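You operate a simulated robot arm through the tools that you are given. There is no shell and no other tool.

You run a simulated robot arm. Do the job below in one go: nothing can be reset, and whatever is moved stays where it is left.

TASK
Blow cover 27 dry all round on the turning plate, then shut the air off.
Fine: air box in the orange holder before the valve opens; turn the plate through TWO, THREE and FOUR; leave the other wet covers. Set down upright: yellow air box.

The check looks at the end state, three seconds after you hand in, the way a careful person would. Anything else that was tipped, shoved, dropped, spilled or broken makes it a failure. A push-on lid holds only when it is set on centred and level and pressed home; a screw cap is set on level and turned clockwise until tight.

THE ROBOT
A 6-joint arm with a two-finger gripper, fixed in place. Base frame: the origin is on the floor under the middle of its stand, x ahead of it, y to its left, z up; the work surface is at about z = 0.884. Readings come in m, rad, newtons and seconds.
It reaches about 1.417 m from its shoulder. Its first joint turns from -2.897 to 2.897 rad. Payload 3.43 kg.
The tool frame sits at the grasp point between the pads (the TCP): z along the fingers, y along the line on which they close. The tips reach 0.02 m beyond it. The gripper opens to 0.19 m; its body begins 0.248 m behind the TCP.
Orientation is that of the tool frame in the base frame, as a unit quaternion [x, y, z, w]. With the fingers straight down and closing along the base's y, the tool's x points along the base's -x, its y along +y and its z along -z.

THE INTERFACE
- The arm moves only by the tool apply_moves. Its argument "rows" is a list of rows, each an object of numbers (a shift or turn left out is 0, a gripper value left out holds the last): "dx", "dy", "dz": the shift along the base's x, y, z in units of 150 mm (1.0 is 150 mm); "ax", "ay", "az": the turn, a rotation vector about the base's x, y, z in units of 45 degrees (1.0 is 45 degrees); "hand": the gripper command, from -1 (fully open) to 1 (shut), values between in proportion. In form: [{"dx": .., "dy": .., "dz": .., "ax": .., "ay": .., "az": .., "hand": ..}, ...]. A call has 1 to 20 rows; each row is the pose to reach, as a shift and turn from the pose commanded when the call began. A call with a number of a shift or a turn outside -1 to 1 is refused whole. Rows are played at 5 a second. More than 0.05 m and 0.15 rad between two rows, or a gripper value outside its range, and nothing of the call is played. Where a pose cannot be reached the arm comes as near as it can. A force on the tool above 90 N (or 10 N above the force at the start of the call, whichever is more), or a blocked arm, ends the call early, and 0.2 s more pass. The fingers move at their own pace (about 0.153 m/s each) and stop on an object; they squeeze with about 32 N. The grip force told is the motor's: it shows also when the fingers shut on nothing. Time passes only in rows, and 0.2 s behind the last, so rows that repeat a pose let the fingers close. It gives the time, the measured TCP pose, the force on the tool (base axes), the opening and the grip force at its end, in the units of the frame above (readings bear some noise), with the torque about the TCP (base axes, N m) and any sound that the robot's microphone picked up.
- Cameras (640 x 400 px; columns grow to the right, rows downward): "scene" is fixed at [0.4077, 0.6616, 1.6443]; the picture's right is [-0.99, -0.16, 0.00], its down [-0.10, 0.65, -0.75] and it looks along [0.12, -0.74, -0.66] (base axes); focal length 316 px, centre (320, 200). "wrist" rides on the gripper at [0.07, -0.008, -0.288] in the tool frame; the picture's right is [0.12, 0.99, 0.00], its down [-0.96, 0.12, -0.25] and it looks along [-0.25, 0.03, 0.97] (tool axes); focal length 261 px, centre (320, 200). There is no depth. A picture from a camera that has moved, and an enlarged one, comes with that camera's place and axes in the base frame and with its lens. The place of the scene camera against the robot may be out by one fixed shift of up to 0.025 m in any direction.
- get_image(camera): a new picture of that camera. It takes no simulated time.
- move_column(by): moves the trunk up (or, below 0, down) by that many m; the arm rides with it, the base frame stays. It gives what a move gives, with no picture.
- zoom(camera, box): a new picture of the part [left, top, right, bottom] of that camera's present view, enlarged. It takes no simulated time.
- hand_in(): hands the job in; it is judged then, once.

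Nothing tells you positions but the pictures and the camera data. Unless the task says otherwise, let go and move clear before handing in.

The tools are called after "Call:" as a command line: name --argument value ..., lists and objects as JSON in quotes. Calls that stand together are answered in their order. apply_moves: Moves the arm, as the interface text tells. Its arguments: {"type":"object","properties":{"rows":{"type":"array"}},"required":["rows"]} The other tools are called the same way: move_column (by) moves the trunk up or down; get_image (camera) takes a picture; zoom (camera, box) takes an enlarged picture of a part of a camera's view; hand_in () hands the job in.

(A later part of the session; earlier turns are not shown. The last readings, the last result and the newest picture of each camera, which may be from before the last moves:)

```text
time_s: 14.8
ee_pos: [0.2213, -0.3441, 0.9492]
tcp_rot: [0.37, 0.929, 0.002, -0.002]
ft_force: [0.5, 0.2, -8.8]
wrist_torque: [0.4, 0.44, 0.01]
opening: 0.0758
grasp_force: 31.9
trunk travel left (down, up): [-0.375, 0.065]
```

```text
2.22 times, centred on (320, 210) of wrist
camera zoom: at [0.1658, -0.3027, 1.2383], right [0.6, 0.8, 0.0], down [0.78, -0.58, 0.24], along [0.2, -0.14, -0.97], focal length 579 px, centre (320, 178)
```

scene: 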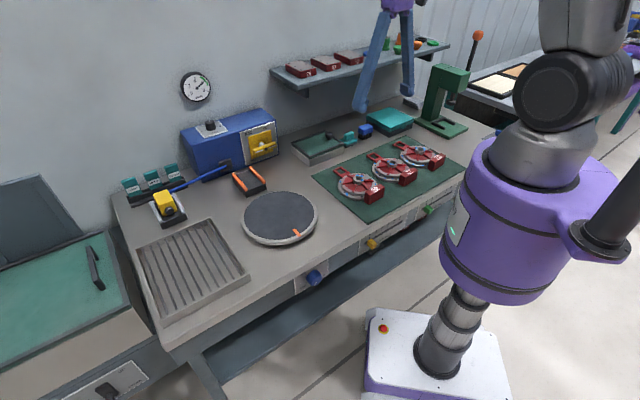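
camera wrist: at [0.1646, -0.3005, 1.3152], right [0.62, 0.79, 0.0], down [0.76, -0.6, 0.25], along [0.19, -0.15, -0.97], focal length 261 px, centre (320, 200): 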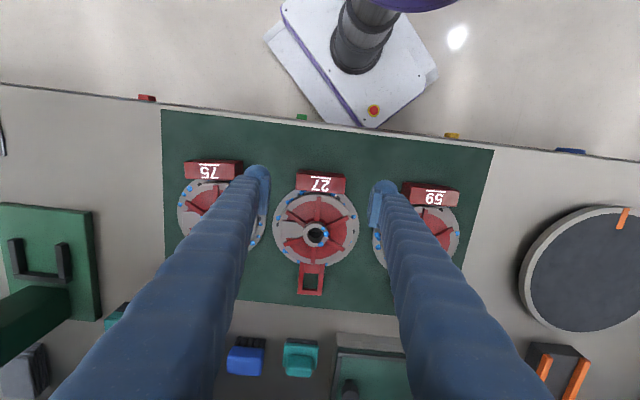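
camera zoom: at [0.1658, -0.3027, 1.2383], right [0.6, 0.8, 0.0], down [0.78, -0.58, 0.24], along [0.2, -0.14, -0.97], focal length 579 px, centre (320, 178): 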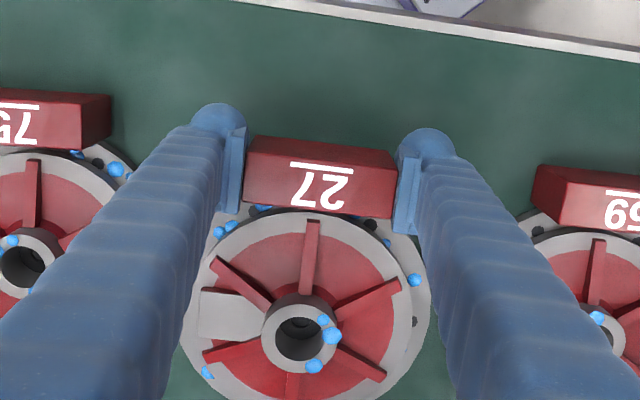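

The cover is held level, about 0.85 kg. I'll raise it clear of cover 59 and carry it toward the plate.

Call:
apply_moves --rows '[{"dz": 0.15}, {"dz": 0.3}, {"dz": 0.45}, {"dz": 0.6}, {"dz": 0.7}, {"dx": 0.1, "dy": 0.1, "dz": 0.75}, {"dx": 0.25, "dy": 0.23, "dz": 0.75}, {"dx": 0.4, "dy": 0.37, "dz": 0.75}, {"dx": 0.55, "dy": 0.5, "dz": 0.75}, {"dx": 0.7, "dy": 0.64, "dz": 0.75}, {"dx": 0.85, "dy": 0.78, "dz": 0.75}, {"dx": 0.95, "dy": 0.87, "dz": 0.75}, {"dx": 0.95, "dy": 0.87, "dz": 0.75}]'

Call:
get_image --camera "wrist"

Call:
get_image --camera "scene"

```text
time_s: 17.6
ee_pos: [0.3637, -0.2108, 1.0629]
tcp_rot: [0.371, 0.929, 0.0, 0.0]
ft_force: [-0.2, -0.1, -8.6]
wrist_torque: [0.39, 0.42, -0.01]
opening: 0.0755
grasp_force: 32.3
out of reach, approached as far as the arm can: row 2, 8, 9
trunk travel left (down, up): [-0.375, 0.065]
```

```text
taken
camera wrist: at [0.3074, -0.169, 1.3503], right [0.6, 0.8, 0.0], down [0.78, -0.58, 0.25], along [0.2, -0.15, -0.97], focal length 261 px, centre (320, 200)
```

wrist: 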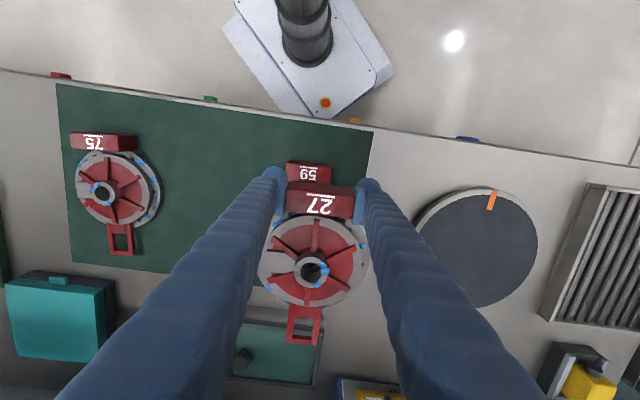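

```text
taken
```

scene: 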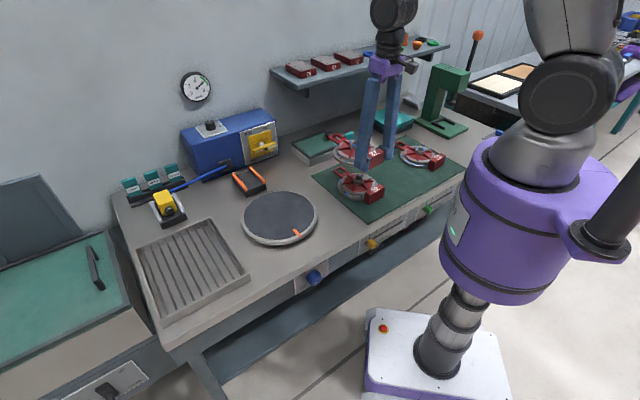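

Call:
zoom --camera "wrist" --box '[400, 170, 560, 320]'

Call:
apply_moves --rows '[{"dx": 0.15, "dy": 0.14}, {"dx": 0.3, "dy": 0.28}, {"dx": 0.45, "dy": 0.42}, {"dx": 0.6, "dy": 0.56}, {"dx": 0.75, "dy": 0.7}, {"dx": 0.85, "dy": 0.8}, {"dx": 0.9, "dy": 0.85}, {"dx": 0.9, "dy": 0.85}]'

Call:
get_image --camera "wrist"

```text
2.67 times, centred on (480, 245) of wrist
camera zoom: at [0.3074, -0.169, 1.3503], right [0.6, 0.8, 0.0], down [0.78, -0.58, 0.25], along [0.2, -0.15, -0.97], focal length 695 px, centre (-107, 80)
```

zoom: 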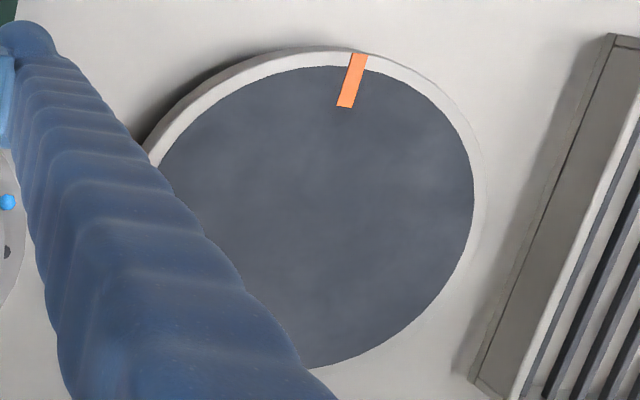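

```text
time_s: 19.4
ee_pos: [0.5002, -0.0837, 1.062]
tcp_rot: [0.37, 0.929, 0.0, 0.0]
ft_force: [-0.4, 0.0, -8.0]
wrist_torque: [0.39, 0.4, 0.0]
opening: 0.0758
grasp_force: 32.3
trunk travel left (down, up): [-0.375, 0.065]
```

```text
taken
camera wrist: at [0.4439, -0.0409, 1.3505], right [0.6, 0.8, 0.0], down [0.78, -0.58, 0.25], along [0.2, -0.15, -0.97], focal length 261 px, centre (320, 200)
```

wrist: 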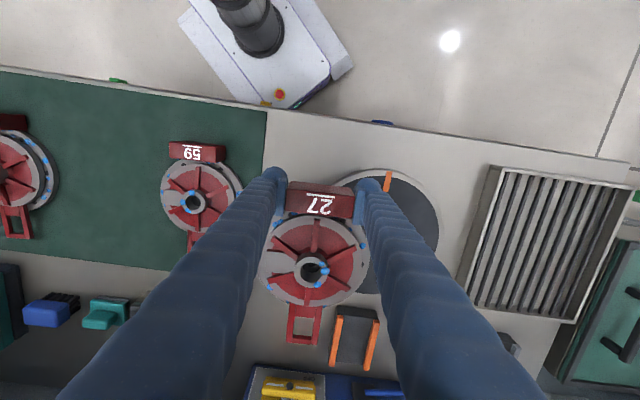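

Call:
zoom --camera "wrist" --box '[330, 160, 450, 310]'

Call:
zoom --camera "scene" --box '[220, 120, 400, 250]'

```text
2.67 times, centred on (390, 235) of wrist
camera zoom: at [0.4439, -0.0409, 1.3505], right [0.6, 0.8, 0.0], down [0.78, -0.58, 0.25], along [0.2, -0.15, -0.97], focal length 695 px, centre (133, 107)
```

zoom: 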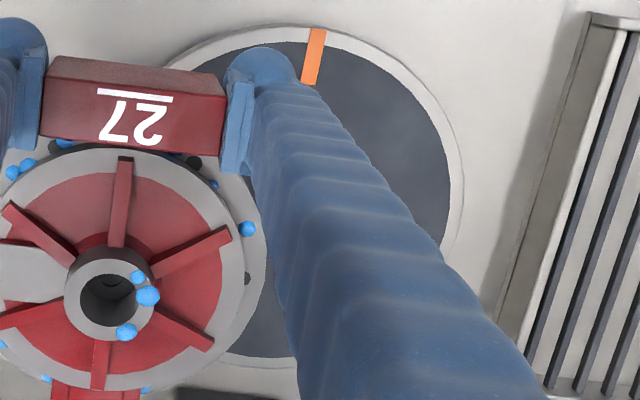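

```text
3.08 times, centred on (310, 185) of scene
camera zoom: at [0.4077, 0.6616, 1.6443], right [-0.99, -0.16, 0.0], down [-0.1, 0.65, -0.75], along [0.12, -0.74, -0.66], focal length 972 px, centre (351, 246)
```

zoom: 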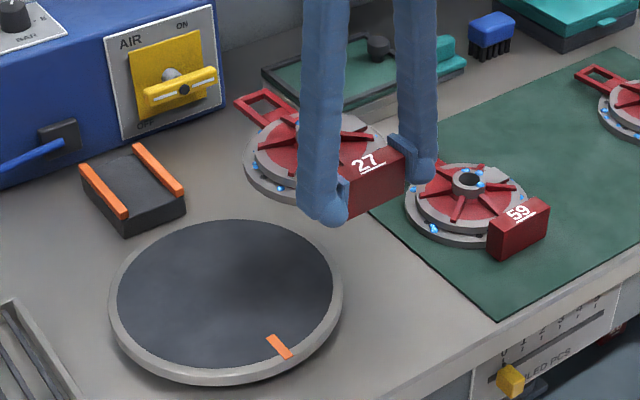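

Plate centre works out to about (0.6535, −0.0705); the hub sits about (0.061, −0.058) from the TCP. Moving over the plate and starting down.

Call:
apply_moves --rows '[{"dx": 0.15, "dy": 0.12}, {"dx": 0.3, "dy": 0.24}, {"dx": 0.45, "dy": 0.35}, {"dx": 0.57, "dy": 0.44}, {"dx": 0.615, "dy": 0.475}, {"dx": 0.615, "dy": 0.475}]'

Call:
get_image --camera "wrist"

Call:
zoom --camera "scene" --box '[210, 120, 390, 260]'

```text
time_s: 20.8
ee_pos: [0.5886, -0.0125, 1.0645]
tcp_rot: [0.37, 0.929, -0.001, -0.001]
ft_force: [-0.1, 0.2, -8.3]
wrist_torque: [0.37, 0.46, 0.01]
opening: 0.0755
grasp_force: 31.8
trunk travel left (down, up): [-0.375, 0.065]
```

```text
taken
camera wrist: at [0.5342, 0.0295, 1.3511], right [0.6, 0.8, 0.0], down [0.78, -0.58, 0.25], along [0.2, -0.15, -0.97], focal length 261 px, centre (320, 200)
```

wrist: 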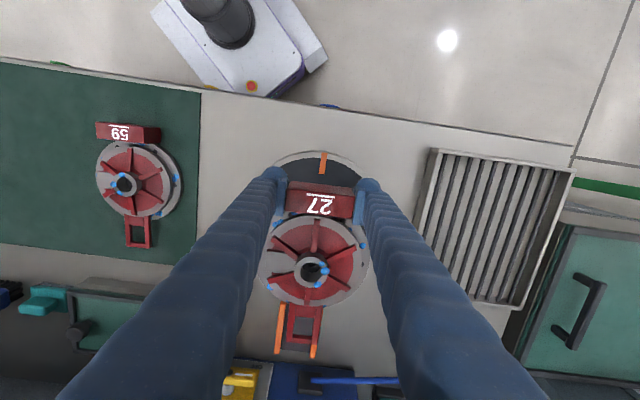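

```text
2.86 times, centred on (300, 190) of scene
camera zoom: at [0.4077, 0.6616, 1.6443], right [-0.99, -0.16, 0.0], down [-0.1, 0.65, -0.75], along [0.12, -0.74, -0.66], focal length 903 px, centre (377, 229)
```

zoom: 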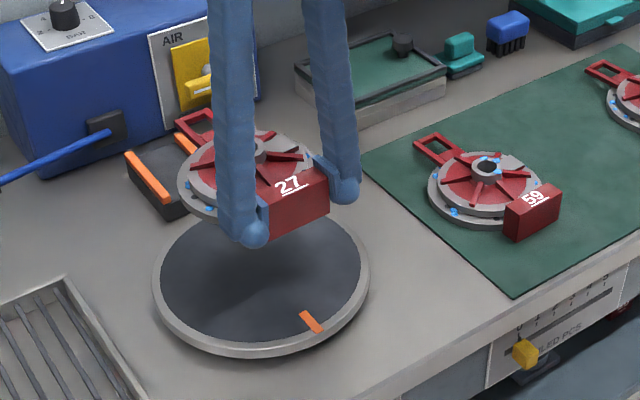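

Over the plate. Lowering to about 25 mm above it, then I'll recheck the centring.

Call:
apply_moves --rows '[{"dx": 0.01, "dz": -0.2}, {"dx": 0.015, "dz": -0.4}, {"dx": 0.015, "dz": -0.55}, {"dx": 0.015, "dz": -0.65}, {"dx": 0.015, "dz": -0.69}, {"dx": 0.015, "dz": -0.69}]'

Call:
get_image --camera "wrist"

Call:
zoom --camera "scene" --box '[220, 150, 360, 255]'

Call:
zoom --camera "wrist" --box '[240, 130, 400, 370]'

```text
time_s: 22.2
ee_pos: [0.5927, -0.0132, 0.9593]
tcp_rot: [0.37, 0.929, 0.0, -0.001]
ft_force: [0.4, 0.3, -8.6]
wrist_torque: [0.43, 0.43, -0.03]
opening: 0.0757
grasp_force: 32.1
trunk travel left (down, up): [-0.375, 0.065]
```

```text
taken
camera wrist: at [0.5363, 0.0291, 1.2458], right [0.6, 0.8, 0.0], down [0.78, -0.58, 0.25], along [0.2, -0.15, -0.97], focal length 261 px, centre (320, 200)
```

wrist: 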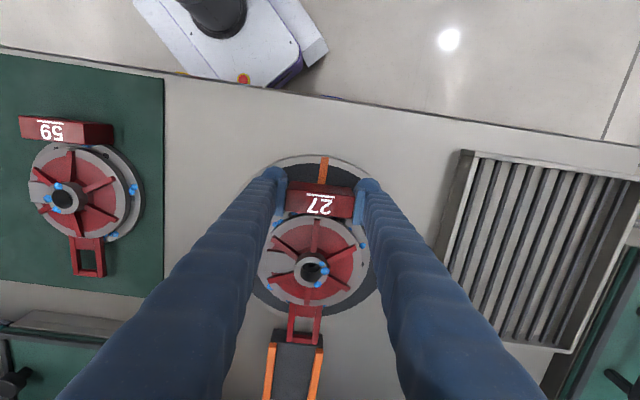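

```text
3.81 times, centred on (290, 202) of scene
camera zoom: at [0.4077, 0.6616, 1.6443], right [-0.99, -0.16, 0.0], down [-0.1, 0.65, -0.75], along [0.12, -0.74, -0.66], focal length 1204 px, centre (434, 190)
```

zoom: 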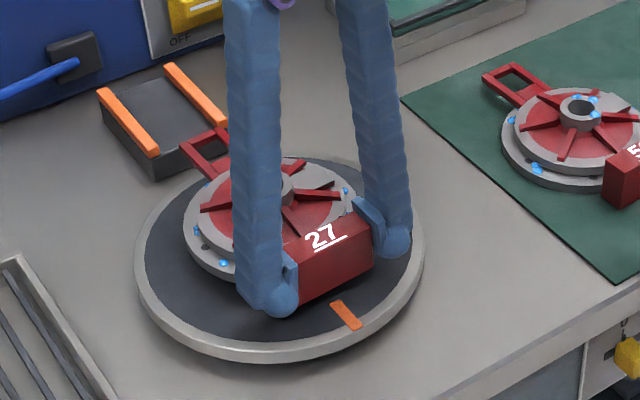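

```text
1.67 times, centred on (320, 250) of wrist
camera zoom: at [0.5363, 0.0291, 1.2458], right [0.6, 0.8, 0.0], down [0.78, -0.58, 0.25], along [0.2, -0.15, -0.97], focal length 434 px, centre (320, 117)
```

zoom: 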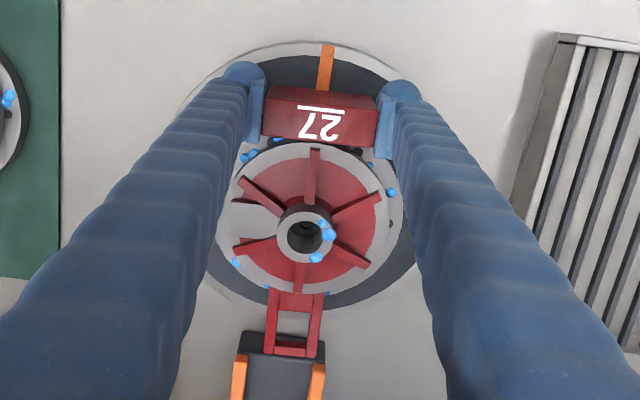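

Hub is about 4 mm short of the plate centre; correct that and lower in small steps, watching the force.

Call:
apply_moves --rows '[{"dx": 0.02, "dy": -0.02, "dz": -0.04}, {"dx": 0.02, "dy": -0.02, "dz": -0.08}, {"dx": 0.02, "dy": -0.02, "dz": -0.11}, {"dx": 0.02, "dy": -0.02, "dz": -0.12}, {"dx": 0.02, "dy": -0.02, "dz": -0.12}]'

Call:
zoom --camera "scene" --box '[240, 180, 320, 240]'

```text
time_s: 23.4
ee_pos: [0.5965, -0.0166, 0.9402]
tcp_rot: [0.369, 0.929, -0.001, -0.001]
ft_force: [-0.6, 0.4, -9.1]
wrist_torque: [0.4, 0.46, 0.0]
opening: 0.0754
grasp_force: 31.7
trunk travel left (down, up): [-0.375, 0.065]
```

```text
6.67 times, centred on (280, 210) of scene
camera zoom: at [0.4077, 0.6616, 1.6443], right [-0.99, -0.16, 0.0], down [-0.1, 0.65, -0.75], along [0.12, -0.74, -0.66], focal length 2107 px, centre (587, 133)
```

zoom: 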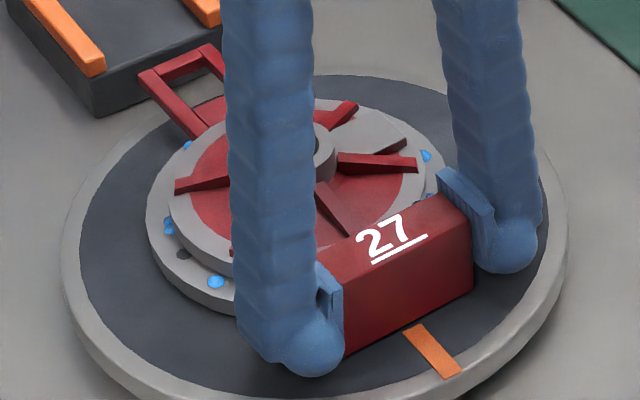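

Call:
apply_moves --rows '[{"dz": -0.01}, {"dz": -0.02}, {"dz": -0.02}]'

```text
time_s: 24.2
ee_pos: [0.5967, -0.0164, 0.9384]
tcp_rot: [0.369, 0.929, 0.0, 0.001]
ft_force: [0.1, 4.5, 2.9]
wrist_torque: [-0.58, -0.65, 0.29]
opening: 0.0754
grasp_force: 32.3
trunk travel left (down, up): [-0.375, 0.065]
```

Contact: the far side of the flange touches first. A touch lower to bring the block side down too.

Call:
apply_moves --rows '[{"dz": -0.006}, {"dz": -0.006}]'

Call:
zoom --camera "scene" --box '[250, 185, 310, 235]'

```text
time_s: 24.8
ee_pos: [0.5973, -0.0167, 0.9378]
tcp_rot: [0.37, 0.929, 0.0, 0.0]
ft_force: [5.0, 4.0, 12.6]
wrist_torque: [0.01, 0.28, 0.14]
opening: 0.0757
grasp_force: 32.3
trunk travel left (down, up): [-0.375, 0.065]
```

```text
8.00 times, centred on (280, 210) of scene
camera zoom: at [0.4077, 0.6616, 1.6443], right [-0.99, -0.16, 0.0], down [-0.1, 0.65, -0.75], along [0.12, -0.74, -0.66], focal length 2528 px, centre (640, 120)
```

zoom: 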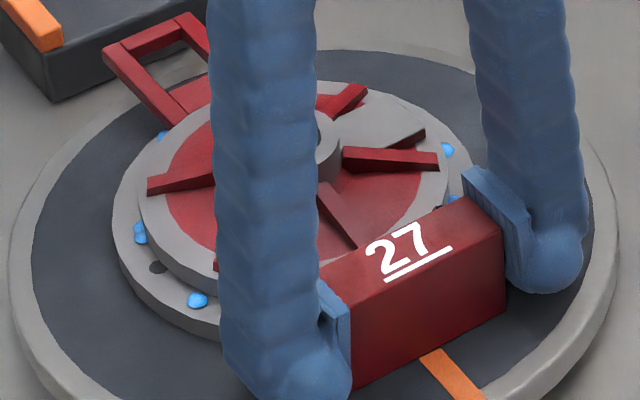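

Now seated all round (the moment is gone). Release gently and rise clear.

Call:
apply_moves --rows '[{"hand": 0.15}, {"hand": 0.05}, {"hand": -0.1}, {"hand": -0.2}, {"hand": -0.2}]'

Call:
apply_moves --rows '[{"dz": 0.15}, {"dz": 0.3}, {"dz": 0.6}, {"dz": 0.9}, {"dz": 1.0}, {"dz": 1.0}]'

Call:
get_image --camera "wrist"

Call:
zoom --camera "scene" --box '[210, 120, 350, 255]'

```text
time_s: 26.0
ee_pos: [0.5954, -0.0164, 0.9382]
tcp_rot: [0.37, 0.929, 0.0, -0.001]
ft_force: [0.4, 1.2, -0.6]
wrist_torque: [-0.02, 0.01, 0.01]
opening: 0.1141
grasp_force: 0.0
trunk travel left (down, up): [-0.375, 0.065]
```

```text
time_s: 27.4
ee_pos: [0.5953, -0.0164, 1.0863]
tcp_rot: [0.37, 0.929, 0.001, 0.0]
ft_force: [-0.4, 0.9, 0.2]
wrist_torque: [0.02, 0.02, 0.0]
opening: 0.1139
grasp_force: 0.1
trunk travel left (down, up): [-0.375, 0.065]
```

```text
taken
camera wrist: at [0.5394, 0.0263, 1.3734], right [0.6, 0.8, 0.0], down [0.78, -0.58, 0.25], along [0.2, -0.15, -0.97], focal length 261 px, centre (320, 200)
```

wrist: 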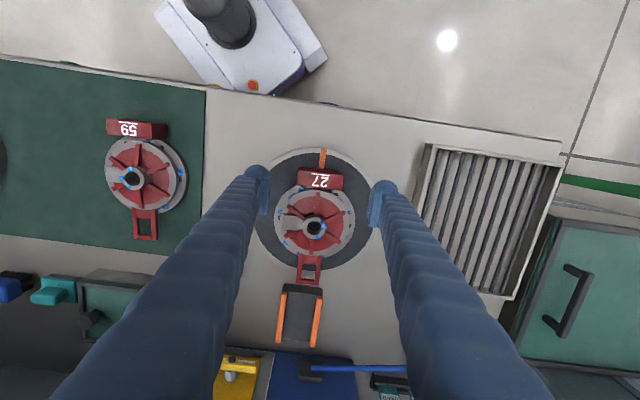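

```text
2.96 times, centred on (280, 188) of scene
camera zoom: at [0.4077, 0.6616, 1.6443], right [-0.99, -0.16, 0.0], down [-0.1, 0.65, -0.75], along [0.12, -0.74, -0.66], focal length 936 px, centre (438, 237)
```

zoom: 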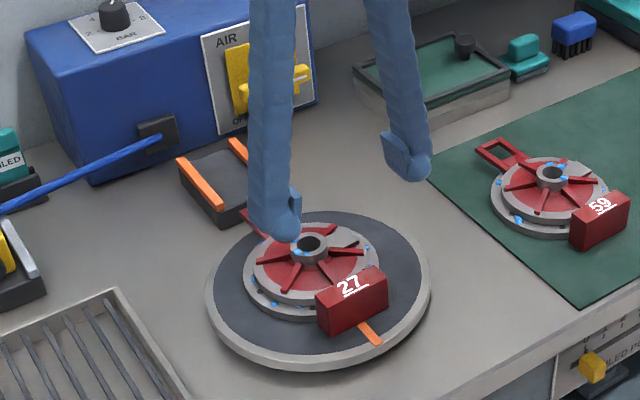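

Cover 27 is seated centred on the plate. Next I'll go over to look at the air box in its grey holder and the orange holder.

Call:
apply_moves --rows '[{"dz": 0.2, "dx": 0.1}, {"dz": 0.4, "dx": 0.25}, {"dz": 0.6, "dx": 0.45}, {"dz": 0.7, "dx": 0.65}, {"dz": 0.7, "dx": 0.85, "dy": -0.1}, {"dz": 0.7, "dx": 1.0, "dy": -0.2}, {"dz": 0.7, "dx": 1.0, "dy": -0.2}]'

Call:
get_image --camera "wrist"

Call:
get_image --camera "scene"

```text
time_s: 29.0
ee_pos: [0.7453, -0.0446, 1.1914]
tcp_rot: [0.37, 0.929, 0.0, 0.0]
ft_force: [-0.6, 0.4, 0.0]
wrist_torque: [-0.02, -0.09, 0.02]
opening: 0.1142
grasp_force: 0.1
trunk travel left (down, up): [-0.375, 0.065]
```

```text
taken
camera wrist: at [0.6896, -0.0028, 1.4794], right [0.6, 0.8, 0.0], down [0.78, -0.58, 0.25], along [0.2, -0.15, -0.97], focal length 261 px, centre (320, 200)
```

wrist: 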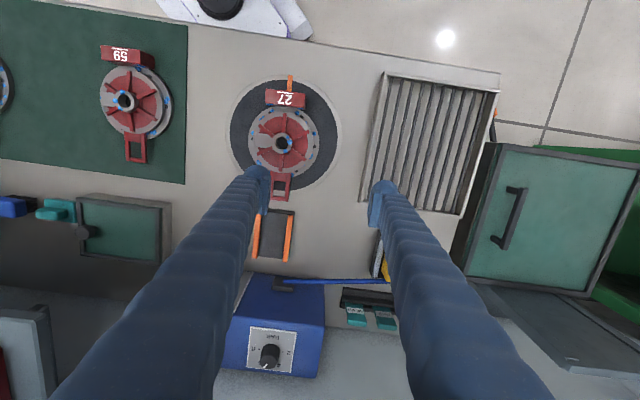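

```text
taken
```

scene: 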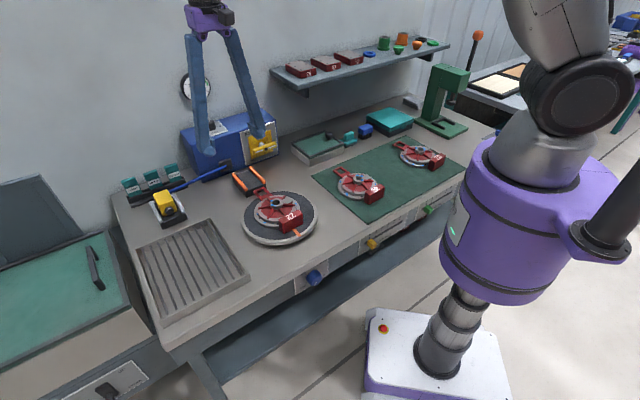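

Call:
zoom --camera "wrist" --box '[220, 65, 350, 205]'

Call:
zoom --camera "wrist" --box '[235, 160, 335, 280]'

Call:
apply_moves --rows '[{"dx": 0.2, "dy": -0.05}, {"dx": 0.4, "dy": -0.1}, {"dx": 0.6, "dy": -0.15}, {"dx": 0.8, "dy": -0.2}, {"dx": 1.0, "dy": -0.2}, {"dx": 1.0, "dy": -0.2}]'

Call:
get_image --camera "wrist"

```text
2.86 times, centred on (285, 135) of wrist
camera zoom: at [0.6896, -0.0028, 1.4794], right [0.6, 0.8, 0.0], down [0.78, -0.58, 0.25], along [0.2, -0.15, -0.97], focal length 745 px, centre (420, 386)
```

zoom: 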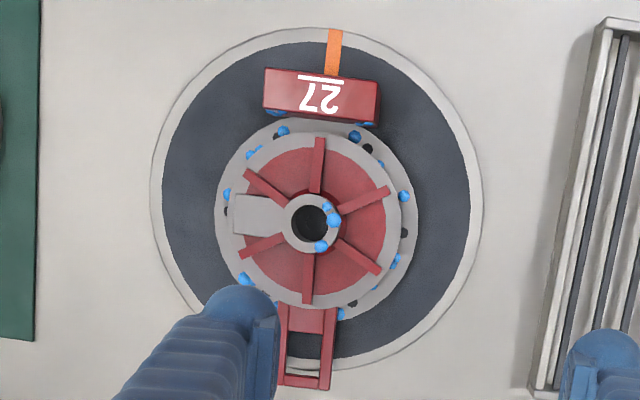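

```text
3.33 times, centred on (285, 220) of wrist
camera zoom: at [0.6896, -0.0028, 1.4794], right [0.6, 0.8, 0.0], down [0.78, -0.58, 0.25], along [0.2, -0.15, -0.97], focal length 869 px, centre (437, 133)
```

zoom: 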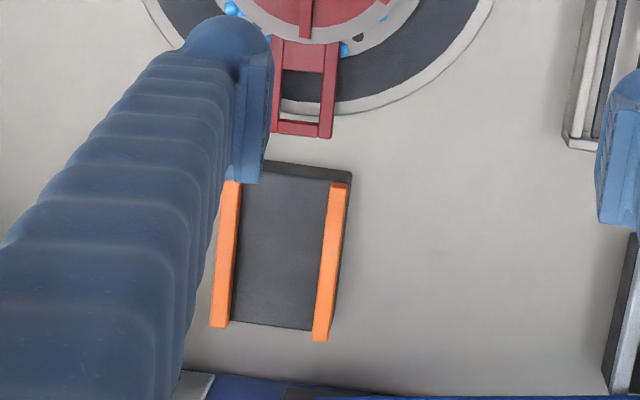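

```text
time_s: 30.4
ee_pos: [0.8957, -0.0776, 1.194]
tcp_rot: [0.37, 0.929, 0.0, -0.001]
ft_force: [0.2, -0.4, 0.0]
wrist_torque: [0.02, -0.05, 0.01]
opening: 0.1142
grasp_force: 0.0
trunk travel left (down, up): [-0.375, 0.065]
```

```text
taken
camera wrist: at [0.8389, -0.0352, 1.4812], right [0.6, 0.8, 0.0], down [0.78, -0.58, 0.25], along [0.2, -0.15, -0.97], focal length 261 px, centre (320, 200)
```

wrist: 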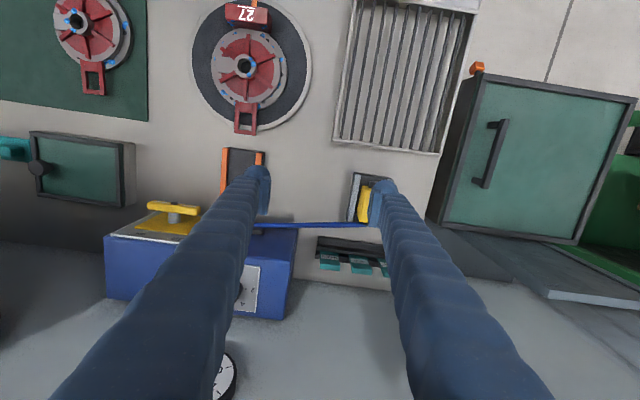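

The cover appears to sit 1 cm or so off the plate centre toward the wall; I'll correct that later. First I centre the camera over the air box.

Call:
apply_moves --rows '[{"dx": 0.2, "dy": 0.05}, {"dx": 0.4, "dy": 0.1}, {"dx": 0.6, "dy": 0.15}, {"dx": 0.8, "dy": 0.2}, {"dx": 0.8, "dy": 0.2}]'

Call:
get_image --camera "wrist"

Call:
zoom --camera "wrist" --box '[240, 130, 400, 270]'

Call:
get_image --camera "scene"

```text
time_s: 31.6
ee_pos: [1.0101, -0.0469, 1.1938]
tcp_rot: [0.37, 0.929, 0.0, 0.0]
ft_force: [-0.8, -0.1, 1.1]
wrist_torque: [0.03, -0.09, -0.01]
opening: 0.114
grasp_force: 0.1
out of reach, approached as far as the arm can: row 4, 5
trunk travel left (down, up): [-0.375, 0.065]
```

```text
taken
camera wrist: at [0.954, -0.0038, 1.4808], right [0.6, 0.8, 0.0], down [0.78, -0.58, 0.25], along [0.2, -0.15, -0.97], focal length 261 px, centre (320, 200)
```

wrist: 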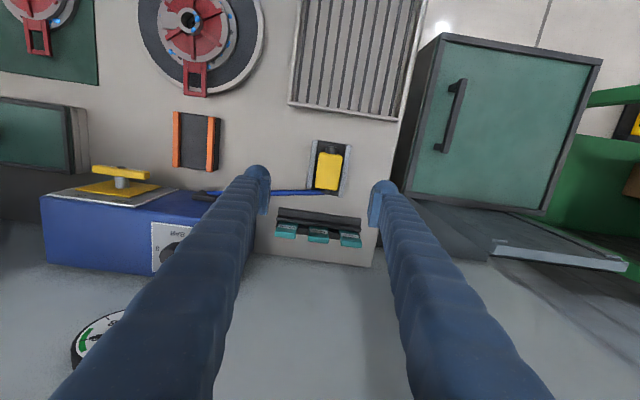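

```text
2.86 times, centred on (320, 200) of wrist
camera zoom: at [0.954, -0.0038, 1.4808], right [0.6, 0.8, 0.0], down [0.78, -0.58, 0.25], along [0.2, -0.15, -0.97], focal length 745 px, centre (320, 200)
```

zoom: 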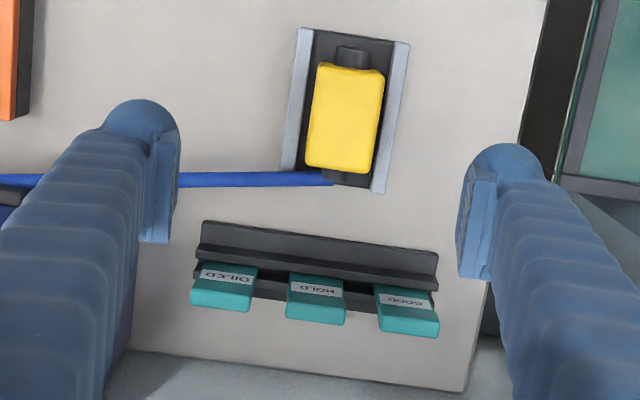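

```text
taken
```

scene: 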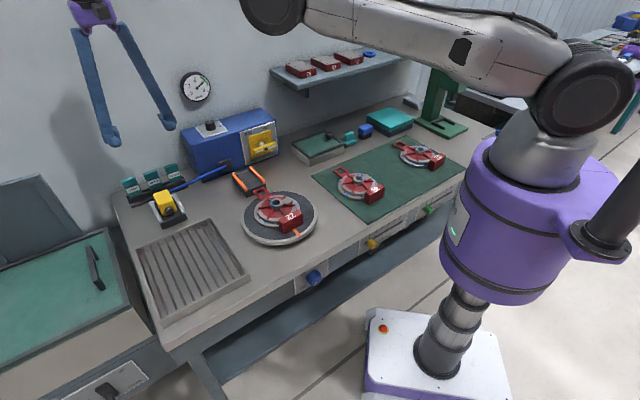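

The air box (47 × 70 mm) is at about (1.025, −0.036), top near z 0.965. I'm at the edge of reach here, so I'll lower the trunk before going down.

Call:
move_column --by -0.15

Call:
get_image --camera "wrist"

Call:
get_image --camera "scene"

```text
time_s: 33.4
ee_pos: [1.0124, -0.0458, 1.0415]
tcp_rot: [0.37, 0.929, 0.0, -0.001]
ft_force: [0.1, -0.3, 0.0]
wrist_torque: [-0.02, -0.01, 0.02]
opening: 0.1139
grasp_force: 0.1
trunk travel left (down, up): [-0.225, 0.215]
```

```text
taken
camera wrist: at [0.9555, -0.0035, 1.3293], right [0.6, 0.8, 0.0], down [0.78, -0.58, 0.25], along [0.2, -0.15, -0.97], focal length 261 px, centre (320, 200)
```

wrist: 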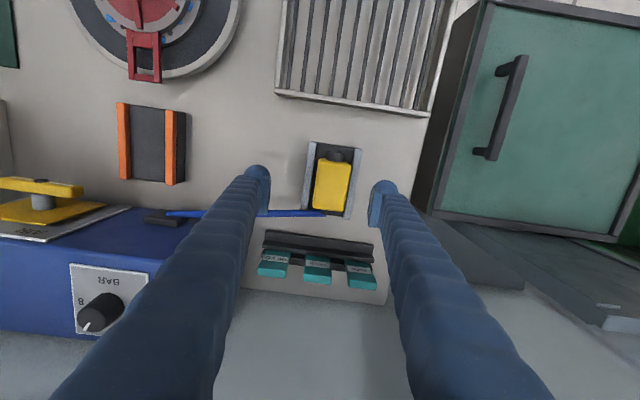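

```text
taken
```

scene: 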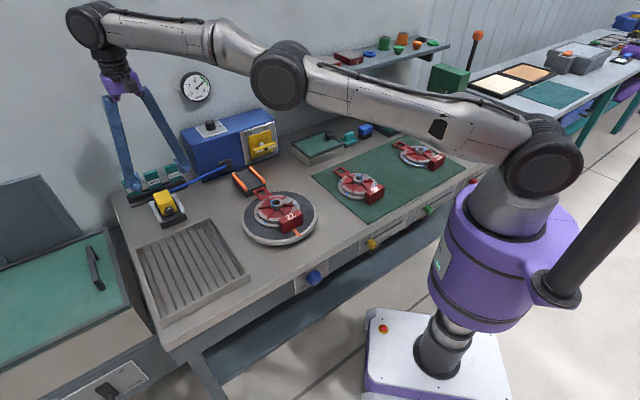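

Call:
zoom --camera "wrist" --box '[250, 120, 400, 260]'

Call:
zoom --camera "scene" --box '[90, 130, 230, 240]'

Call:
zoom --camera "wrist" --box '[90, 60, 250, 200]'

```text
2.86 times, centred on (325, 190) of wrist
camera zoom: at [0.9555, -0.0035, 1.3293], right [0.6, 0.8, 0.0], down [0.78, -0.58, 0.25], along [0.2, -0.15, -0.97], focal length 745 px, centre (306, 229)
```

zoom: 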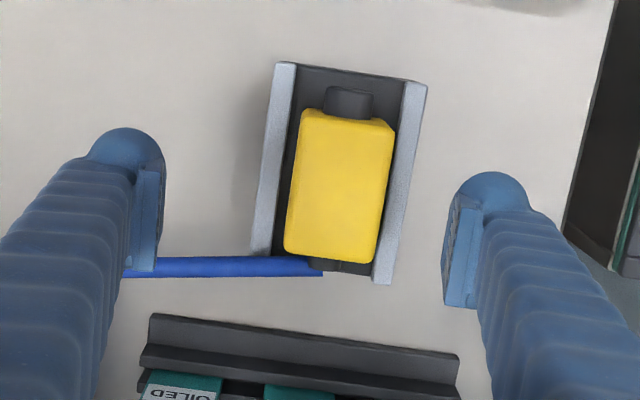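

```text
3.64 times, centred on (160, 185) of scene
camera zoom: at [0.4077, 0.6616, 1.6443], right [-0.99, -0.16, 0.0], down [-0.1, 0.65, -0.75], along [0.12, -0.74, -0.66], focal length 1149 px, centre (902, 254)
```

zoom: 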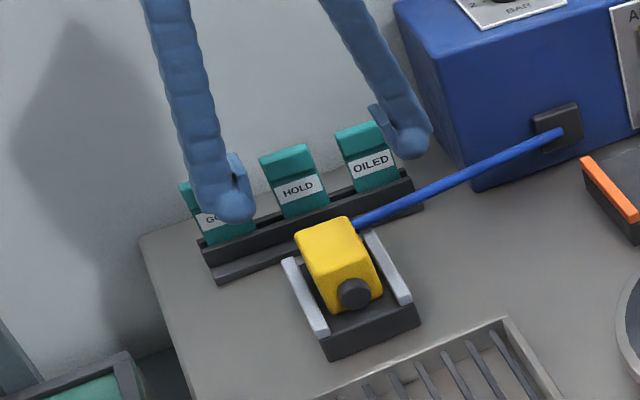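

```text
2.86 times, centred on (170, 130) of wrist
camera zoom: at [0.9555, -0.0035, 1.3293], right [0.6, 0.8, 0.0], down [0.78, -0.58, 0.25], along [0.2, -0.15, -0.97], focal length 745 px, centre (749, 400)
```

zoom: 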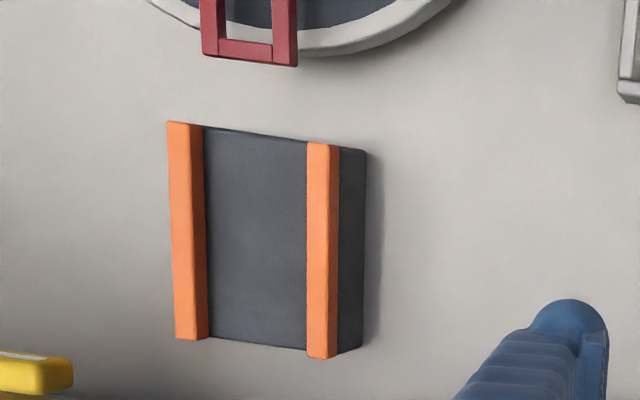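

Both holders are parallel; orange holder centre ≈ (0.8155, −0.224). Now line up over the air box and come partway down.

Call:
apply_moves --rows '[{"dx": 0.04, "dy": 0.04, "hand": 0.05}, {"dx": 0.079, "dy": 0.075, "dz": -0.1, "hand": 0.05}, {"dx": 0.079, "dy": 0.075, "dz": -0.25, "hand": 0.05}, {"dx": 0.079, "dy": 0.075, "dz": -0.35, "hand": 0.05}, {"dx": 0.079, "dy": 0.075, "dz": -0.35, "hand": 0.05}]'

Call:
zoom --camera "wrist" --box '[240, 110, 400, 250]'

Call:
zoom --camera "scene" --box '[120, 160, 220, 240]'

```text
time_s: 34.5
ee_pos: [1.0222, -0.036, 0.9903]
tcp_rot: [0.37, 0.929, -0.001, 0.0]
ft_force: [0.9, -0.1, 0.2]
wrist_torque: [0.03, -0.02, -0.03]
opening: 0.0904
grasp_force: 0.1
out of reach, approached as far as the arm can: row 1, 2, 3
trunk travel left (down, up): [-0.225, 0.215]
```

```text
2.86 times, centred on (320, 180) of wrist
camera zoom: at [0.9659, 0.007, 1.2764], right [0.6, 0.8, 0.0], down [0.78, -0.58, 0.25], along [0.2, -0.15, -0.97], focal length 745 px, centre (320, 257)
```

zoom: 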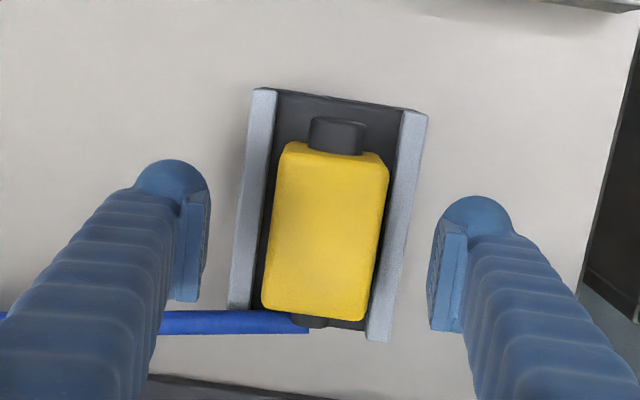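

```text
5.00 times, centred on (170, 200) of scene
camera zoom: at [0.4077, 0.6616, 1.6443], right [-0.99, -0.16, 0.0], down [-0.1, 0.65, -0.75], along [0.12, -0.74, -0.66], focal length 1580 px, centre (1070, 200)
```

zoom: 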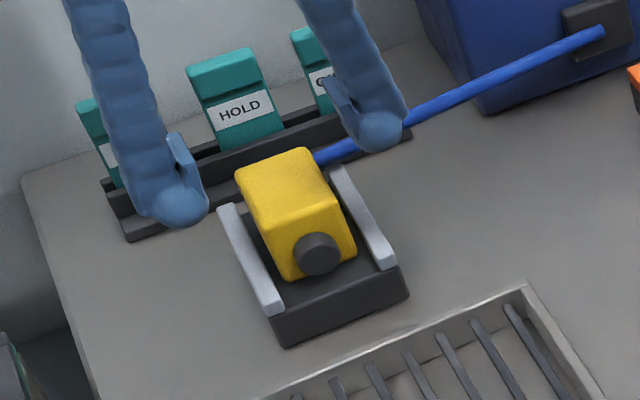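

Lined up within 2 mm. Lowering the rest so the tips stop just above the rails, then closing on the box.

Call:
apply_moves --rows '[{"dx": 0.012, "dy": 0.01, "dz": -0.08}, {"dx": 0.012, "dy": 0.01, "dz": -0.16}, {"dx": 0.012, "dy": 0.01, "dz": -0.22}, {"dx": 0.012, "dy": 0.01, "dz": -0.22}]'

Call:
zoom --camera "scene" --box '[130, 170, 210, 230]'

Call:
zoom --camera "wrist" --box '[240, 110, 400, 250]'

```text
time_s: 35.5
ee_pos: [1.0267, -0.0334, 0.9561]
tcp_rot: [0.37, 0.929, 0.0, 0.0]
ft_force: [-0.2, -0.4, -0.5]
wrist_torque: [0.02, 0.03, 0.01]
opening: 0.0903
grasp_force: 0.2
trunk travel left (down, up): [-0.225, 0.215]
```

```text
6.67 times, centred on (170, 200) of scene
camera zoom: at [0.4077, 0.6616, 1.6443], right [-0.99, -0.16, 0.0], down [-0.1, 0.65, -0.75], along [0.12, -0.74, -0.66], focal length 2107 px, centre (1320, 200)
```

zoom: 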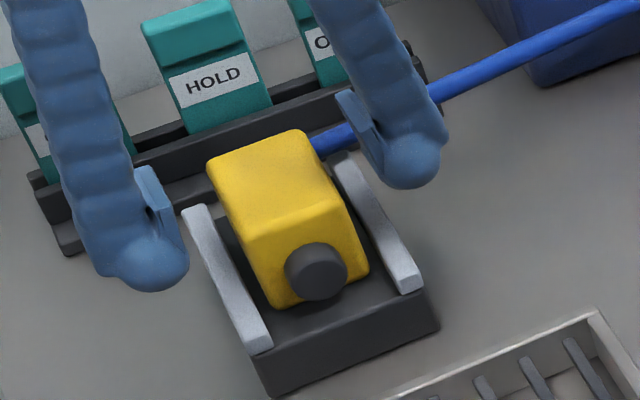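

```text
2.86 times, centred on (320, 180) of wrist
camera zoom: at [0.9694, 0.0086, 1.2433], right [0.6, 0.8, 0.0], down [0.78, -0.58, 0.25], along [0.2, -0.15, -0.97], focal length 745 px, centre (320, 257)
```

zoom: 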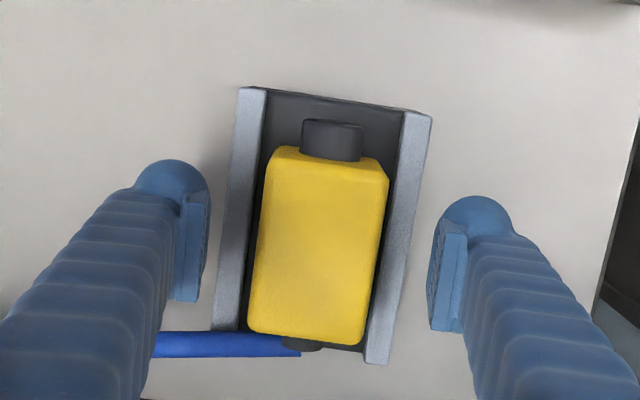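

I estimate box top z≈0.959 and rail top ≈0.923, so I can go about 9 mm lower for a better hold before closing.

Call:
apply_moves --rows '[{"dz": -0.03}, {"dz": -0.06}, {"dz": -0.06}]'

Call:
apply_moves --rows '[{"hand": 0.25}, {"hand": 0.4}, {"hand": 0.5}, {"hand": 0.5}]'

Call:
zoom --camera "scene" --box '[130, 170, 210, 230]'

Call:
zoom --camera "wrist" --box '[240, 110, 400, 250]'

```text
time_s: 36.4
ee_pos: [1.024, -0.0341, 0.9478]
tcp_rot: [0.37, 0.929, 0.0, -0.002]
ft_force: [-0.1, 0.4, -1.2]
wrist_torque: [0.01, -0.04, 0.01]
opening: 0.0903
grasp_force: 0.1
trunk travel left (down, up): [-0.225, 0.215]
```

```text
time_s: 37.4
ee_pos: [1.0246, -0.0337, 0.9466]
tcp_rot: [0.37, 0.929, 0.0, -0.001]
ft_force: [0.0, -1.2, 0.4]
wrist_torque: [0.01, 0.02, 0.0]
opening: 0.0482
grasp_force: 1.1
trunk travel left (down, up): [-0.225, 0.215]
```

```text
6.67 times, centred on (170, 200) of scene
camera zoom: at [0.4077, 0.6616, 1.6443], right [-0.99, -0.16, 0.0], down [-0.1, 0.65, -0.75], along [0.12, -0.74, -0.66], focal length 2107 px, centre (1320, 200)
```

zoom: 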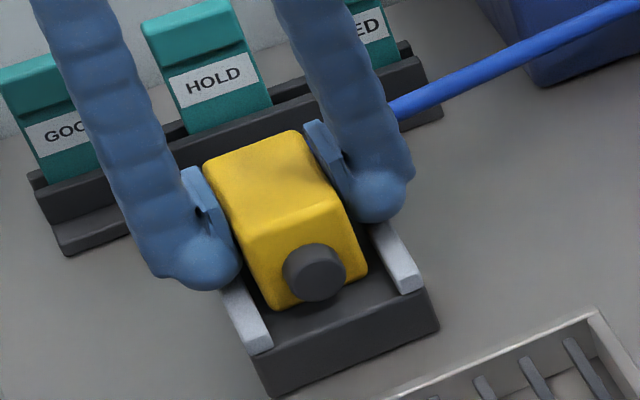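

```text
2.86 times, centred on (320, 180) of wrist
camera zoom: at [0.9692, 0.0091, 1.2347], right [0.6, 0.8, 0.0], down [0.78, -0.58, 0.25], along [0.2, -0.15, -0.97], focal length 745 px, centre (320, 257)
```

zoom: 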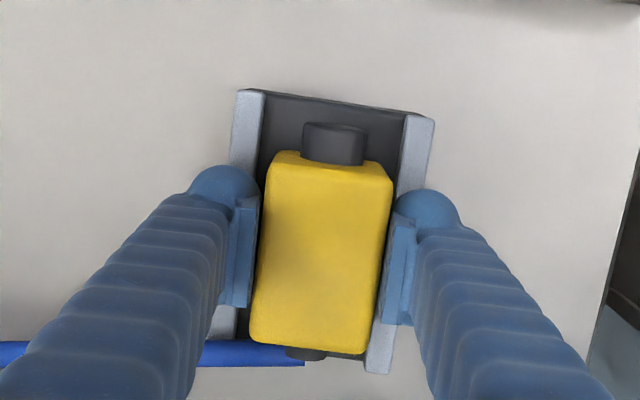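

Fingers straddle the box symmetrically above the rails. Close fully and test lift.

Call:
apply_moves --rows '[{"hand": 0.7}, {"hand": 1.0}, {"hand": 1.0}, {"hand": 1.0}]'

Call:
apply_moves --rows '[{"dz": 0.03}, {"dz": 0.07}, {"dz": 0.1}, {"dz": 0.1}]'

Call:
zoom --camera "scene" --box '[120, 160, 220, 235]'

Call:
zoom --camera "wrist" --box '[240, 110, 400, 250]'

```text
time_s: 38.4
ee_pos: [1.0255, -0.0331, 0.9468]
tcp_rot: [0.37, 0.929, 0.0, -0.001]
ft_force: [0.5, -1.1, 0.7]
wrist_torque: [0.0, 0.01, -0.01]
opening: 0.0468
grasp_force: 32.0
trunk travel left (down, up): [-0.225, 0.215]
```

```text
time_s: 39.4
ee_pos: [1.025, -0.0331, 0.9631]
tcp_rot: [0.37, 0.929, -0.001, -0.002]
ft_force: [1.3, 0.0, -2.4]
wrist_torque: [0.0, -0.04, 0.02]
opening: 0.0471
grasp_force: 31.8
trunk travel left (down, up): [-0.225, 0.215]
```

```text
5.33 times, centred on (170, 198) of scene
camera zoom: at [0.4077, 0.6616, 1.6443], right [-0.99, -0.16, 0.0], down [-0.1, 0.65, -0.75], along [0.12, -0.74, -0.66], focal length 1686 px, centre (1120, 213)
```

zoom: 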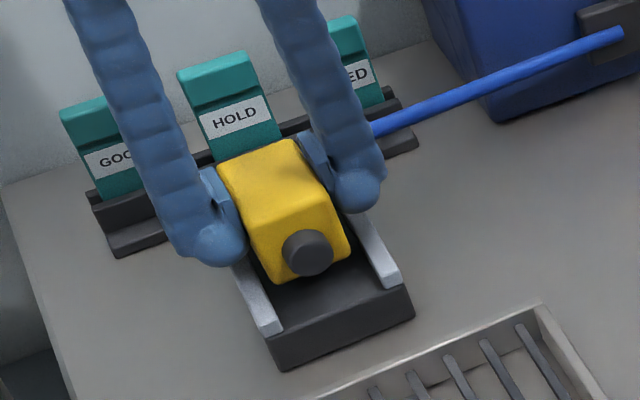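

```text
2.86 times, centred on (320, 180) of wrist
camera zoom: at [0.9696, 0.0092, 1.2496], right [0.6, 0.8, 0.0], down [0.78, -0.58, 0.25], along [0.2, -0.15, -0.97], focal length 745 px, centre (320, 257)
```

zoom: 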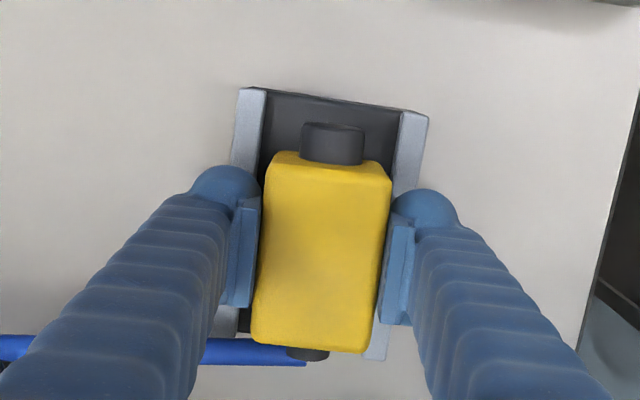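

The air box lifts cleanly (about 2.5 N), hose follows. Raise a little and carry it toward the orange holder.

Call:
apply_moves --rows '[{"dz": 0.15}, {"dz": 0.3}, {"dx": -0.1, "dy": -0.09, "dz": 0.35}, {"dx": -0.25, "dy": -0.23, "dz": 0.35}, {"dx": -0.4, "dy": -0.36, "dz": 0.35}, {"dx": -0.55, "dy": -0.5, "dz": 0.35}, {"dx": -0.7, "dy": -0.63, "dz": 0.35}, {"dx": -0.85, "dy": -0.77, "dz": 0.35}, {"dx": -0.95, "dy": -0.86, "dz": 0.35}, {"dx": -0.95, "dy": -0.86, "dz": 0.35}]'

Call:
get_image --camera "wrist"

Call:
get_image --camera "scene"

```text
time_s: 41.5
ee_pos: [1.0047, -0.1077, 1.0303]
tcp_rot: [0.37, 0.929, -0.001, -0.003]
ft_force: [-0.3, 0.1, -2.3]
wrist_torque: [-0.02, 0.02, 0.06]
opening: 0.047
grasp_force: 31.7
out of reach, approached as far as the arm can: row 1, 2, 4, 5, 6, 7, 8, 9, 10
trunk travel left (down, up): [-0.225, 0.215]
```

```text
taken
camera wrist: at [0.9503, -0.0657, 1.3173], right [0.6, 0.8, 0.0], down [0.78, -0.58, 0.24], along [0.19, -0.15, -0.97], focal length 261 px, centre (320, 200)
```

wrist: 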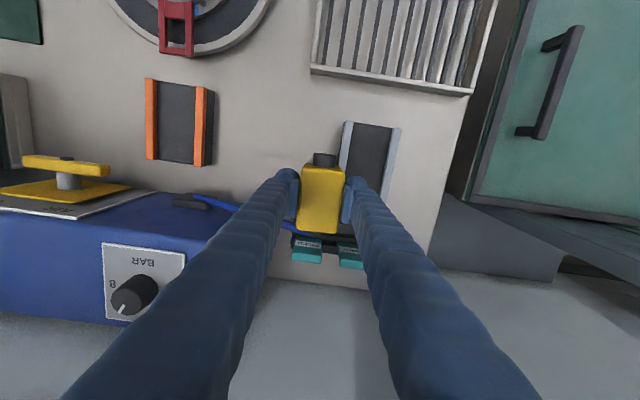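

```text
taken
```

scene: 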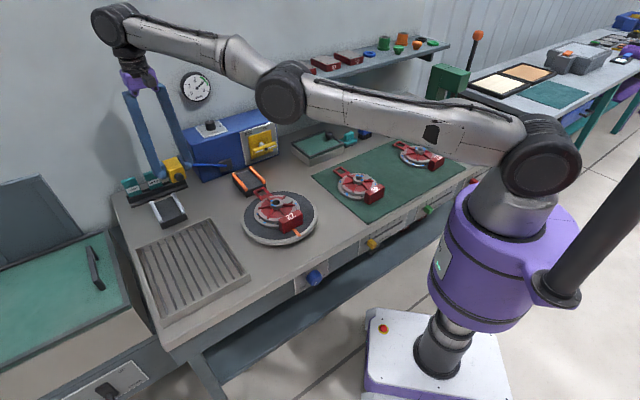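

The arm lagged because it is almost straight with the trunk low; no contact is felt. I'll raise the trunk again in steps so the arm can bend.

Call:
move_column --by 0.05

Call:
get_image --camera "scene"

```text
time_s: 42.5
ee_pos: [1.0055, -0.1088, 1.0784]
tcp_rot: [0.37, 0.929, -0.001, -0.003]
ft_force: [0.0, 0.4, -3.0]
wrist_torque: [-0.02, 0.02, -0.01]
opening: 0.047
grasp_force: 32.2
trunk travel left (down, up): [-0.275, 0.165]
```

```text
taken
```

scene: 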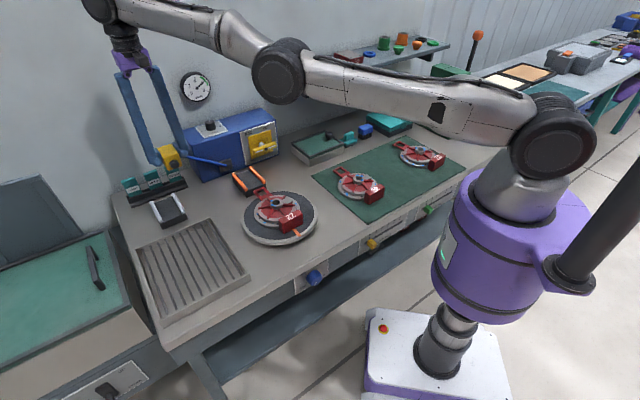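

Call:
apply_moves --rows '[{"dx": -0.1, "dy": 0.1}, {"dx": -0.2, "dy": 0.2}, {"dx": -0.2, "dy": 0.2}]'

Call:
get_image --camera "wrist"

```text
time_s: 43.3
ee_pos: [1.0033, -0.0911, 1.0825]
tcp_rot: [0.37, 0.929, -0.002, -0.005]
ft_force: [0.7, 0.6, -2.0]
wrist_torque: [0.06, 0.0, -0.02]
opening: 0.0469
grasp_force: 32.2
out of reach, approached as far as the arm can: row 1, 2, 3
trunk travel left (down, up): [-0.275, 0.165]
```

```text
taken
camera wrist: at [0.9508, -0.0488, 1.3709], right [0.6, 0.8, -0.01], down [0.78, -0.58, 0.24], along [0.19, -0.15, -0.97], focal length 261 px, centre (320, 200)
```

wrist: 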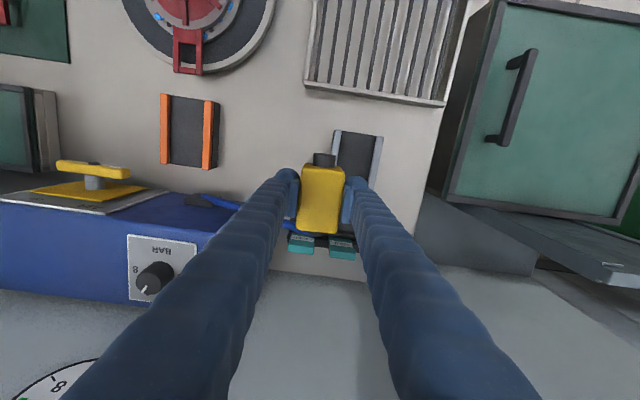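

The arm has gone just past straight (elbow dropped) and can't fold inward from there. I'll stretch slightly outward and up to bring the elbow back through straight, watching forces.

Call:
apply_moves --rows '[{"dx": 0.1, "dz": 0.1}, {"dx": 0.2, "dz": 0.2}, {"dx": 0.3, "dz": 0.3}, {"dx": 0.3, "dz": 0.3}]'

Call:
get_image --camera "scene"

```text
time_s: 44.3
ee_pos: [1.0024, -0.0881, 1.1118]
tcp_rot: [0.37, 0.929, -0.002, -0.003]
ft_force: [-0.3, 0.2, -1.6]
wrist_torque: [0.0, -0.1, 0.02]
opening: 0.0468
grasp_force: 31.7
out of reach, approached as far as the arm can: row 1, 2, 3, 4
trunk travel left (down, up): [-0.275, 0.165]
```

```text
taken
```

scene: 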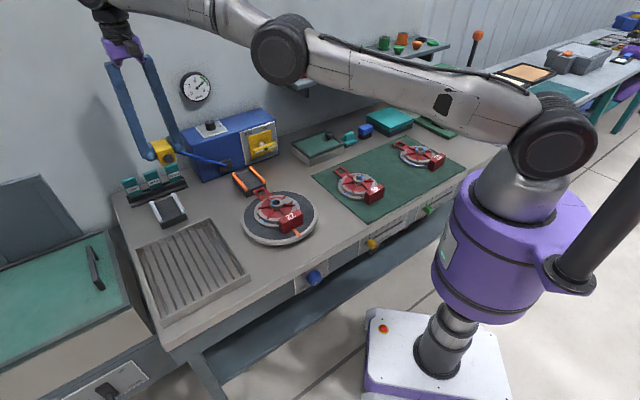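

Call:
apply_moves --rows '[{"dx": -0.1, "dy": 0.05}, {"dx": -0.2, "dy": 0.1}, {"dx": -0.3, "dy": 0.1}, {"dx": -0.3, "dy": 0.1}]'

Call:
get_image --camera "scene"

```text
time_s: 45.3
ee_pos: [0.9989, -0.079, 1.1141]
tcp_rot: [0.369, 0.929, -0.002, -0.006]
ft_force: [0.7, -0.7, -2.3]
wrist_torque: [0.04, 0.04, -0.03]
opening: 0.047
grasp_force: 32.1
out of reach, approached as far as the arm can: row 1, 2, 3, 4
trunk travel left (down, up): [-0.275, 0.165]
```

```text
taken
```

scene: 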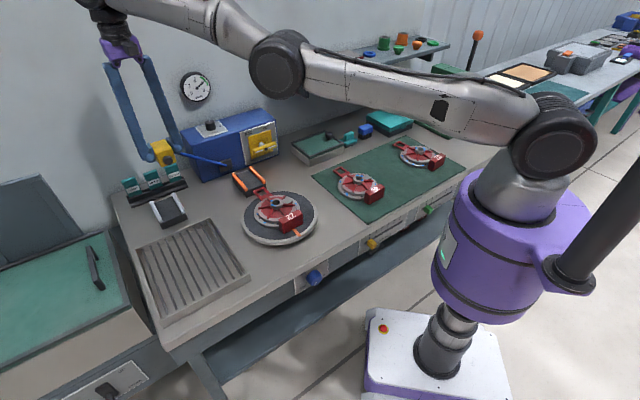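

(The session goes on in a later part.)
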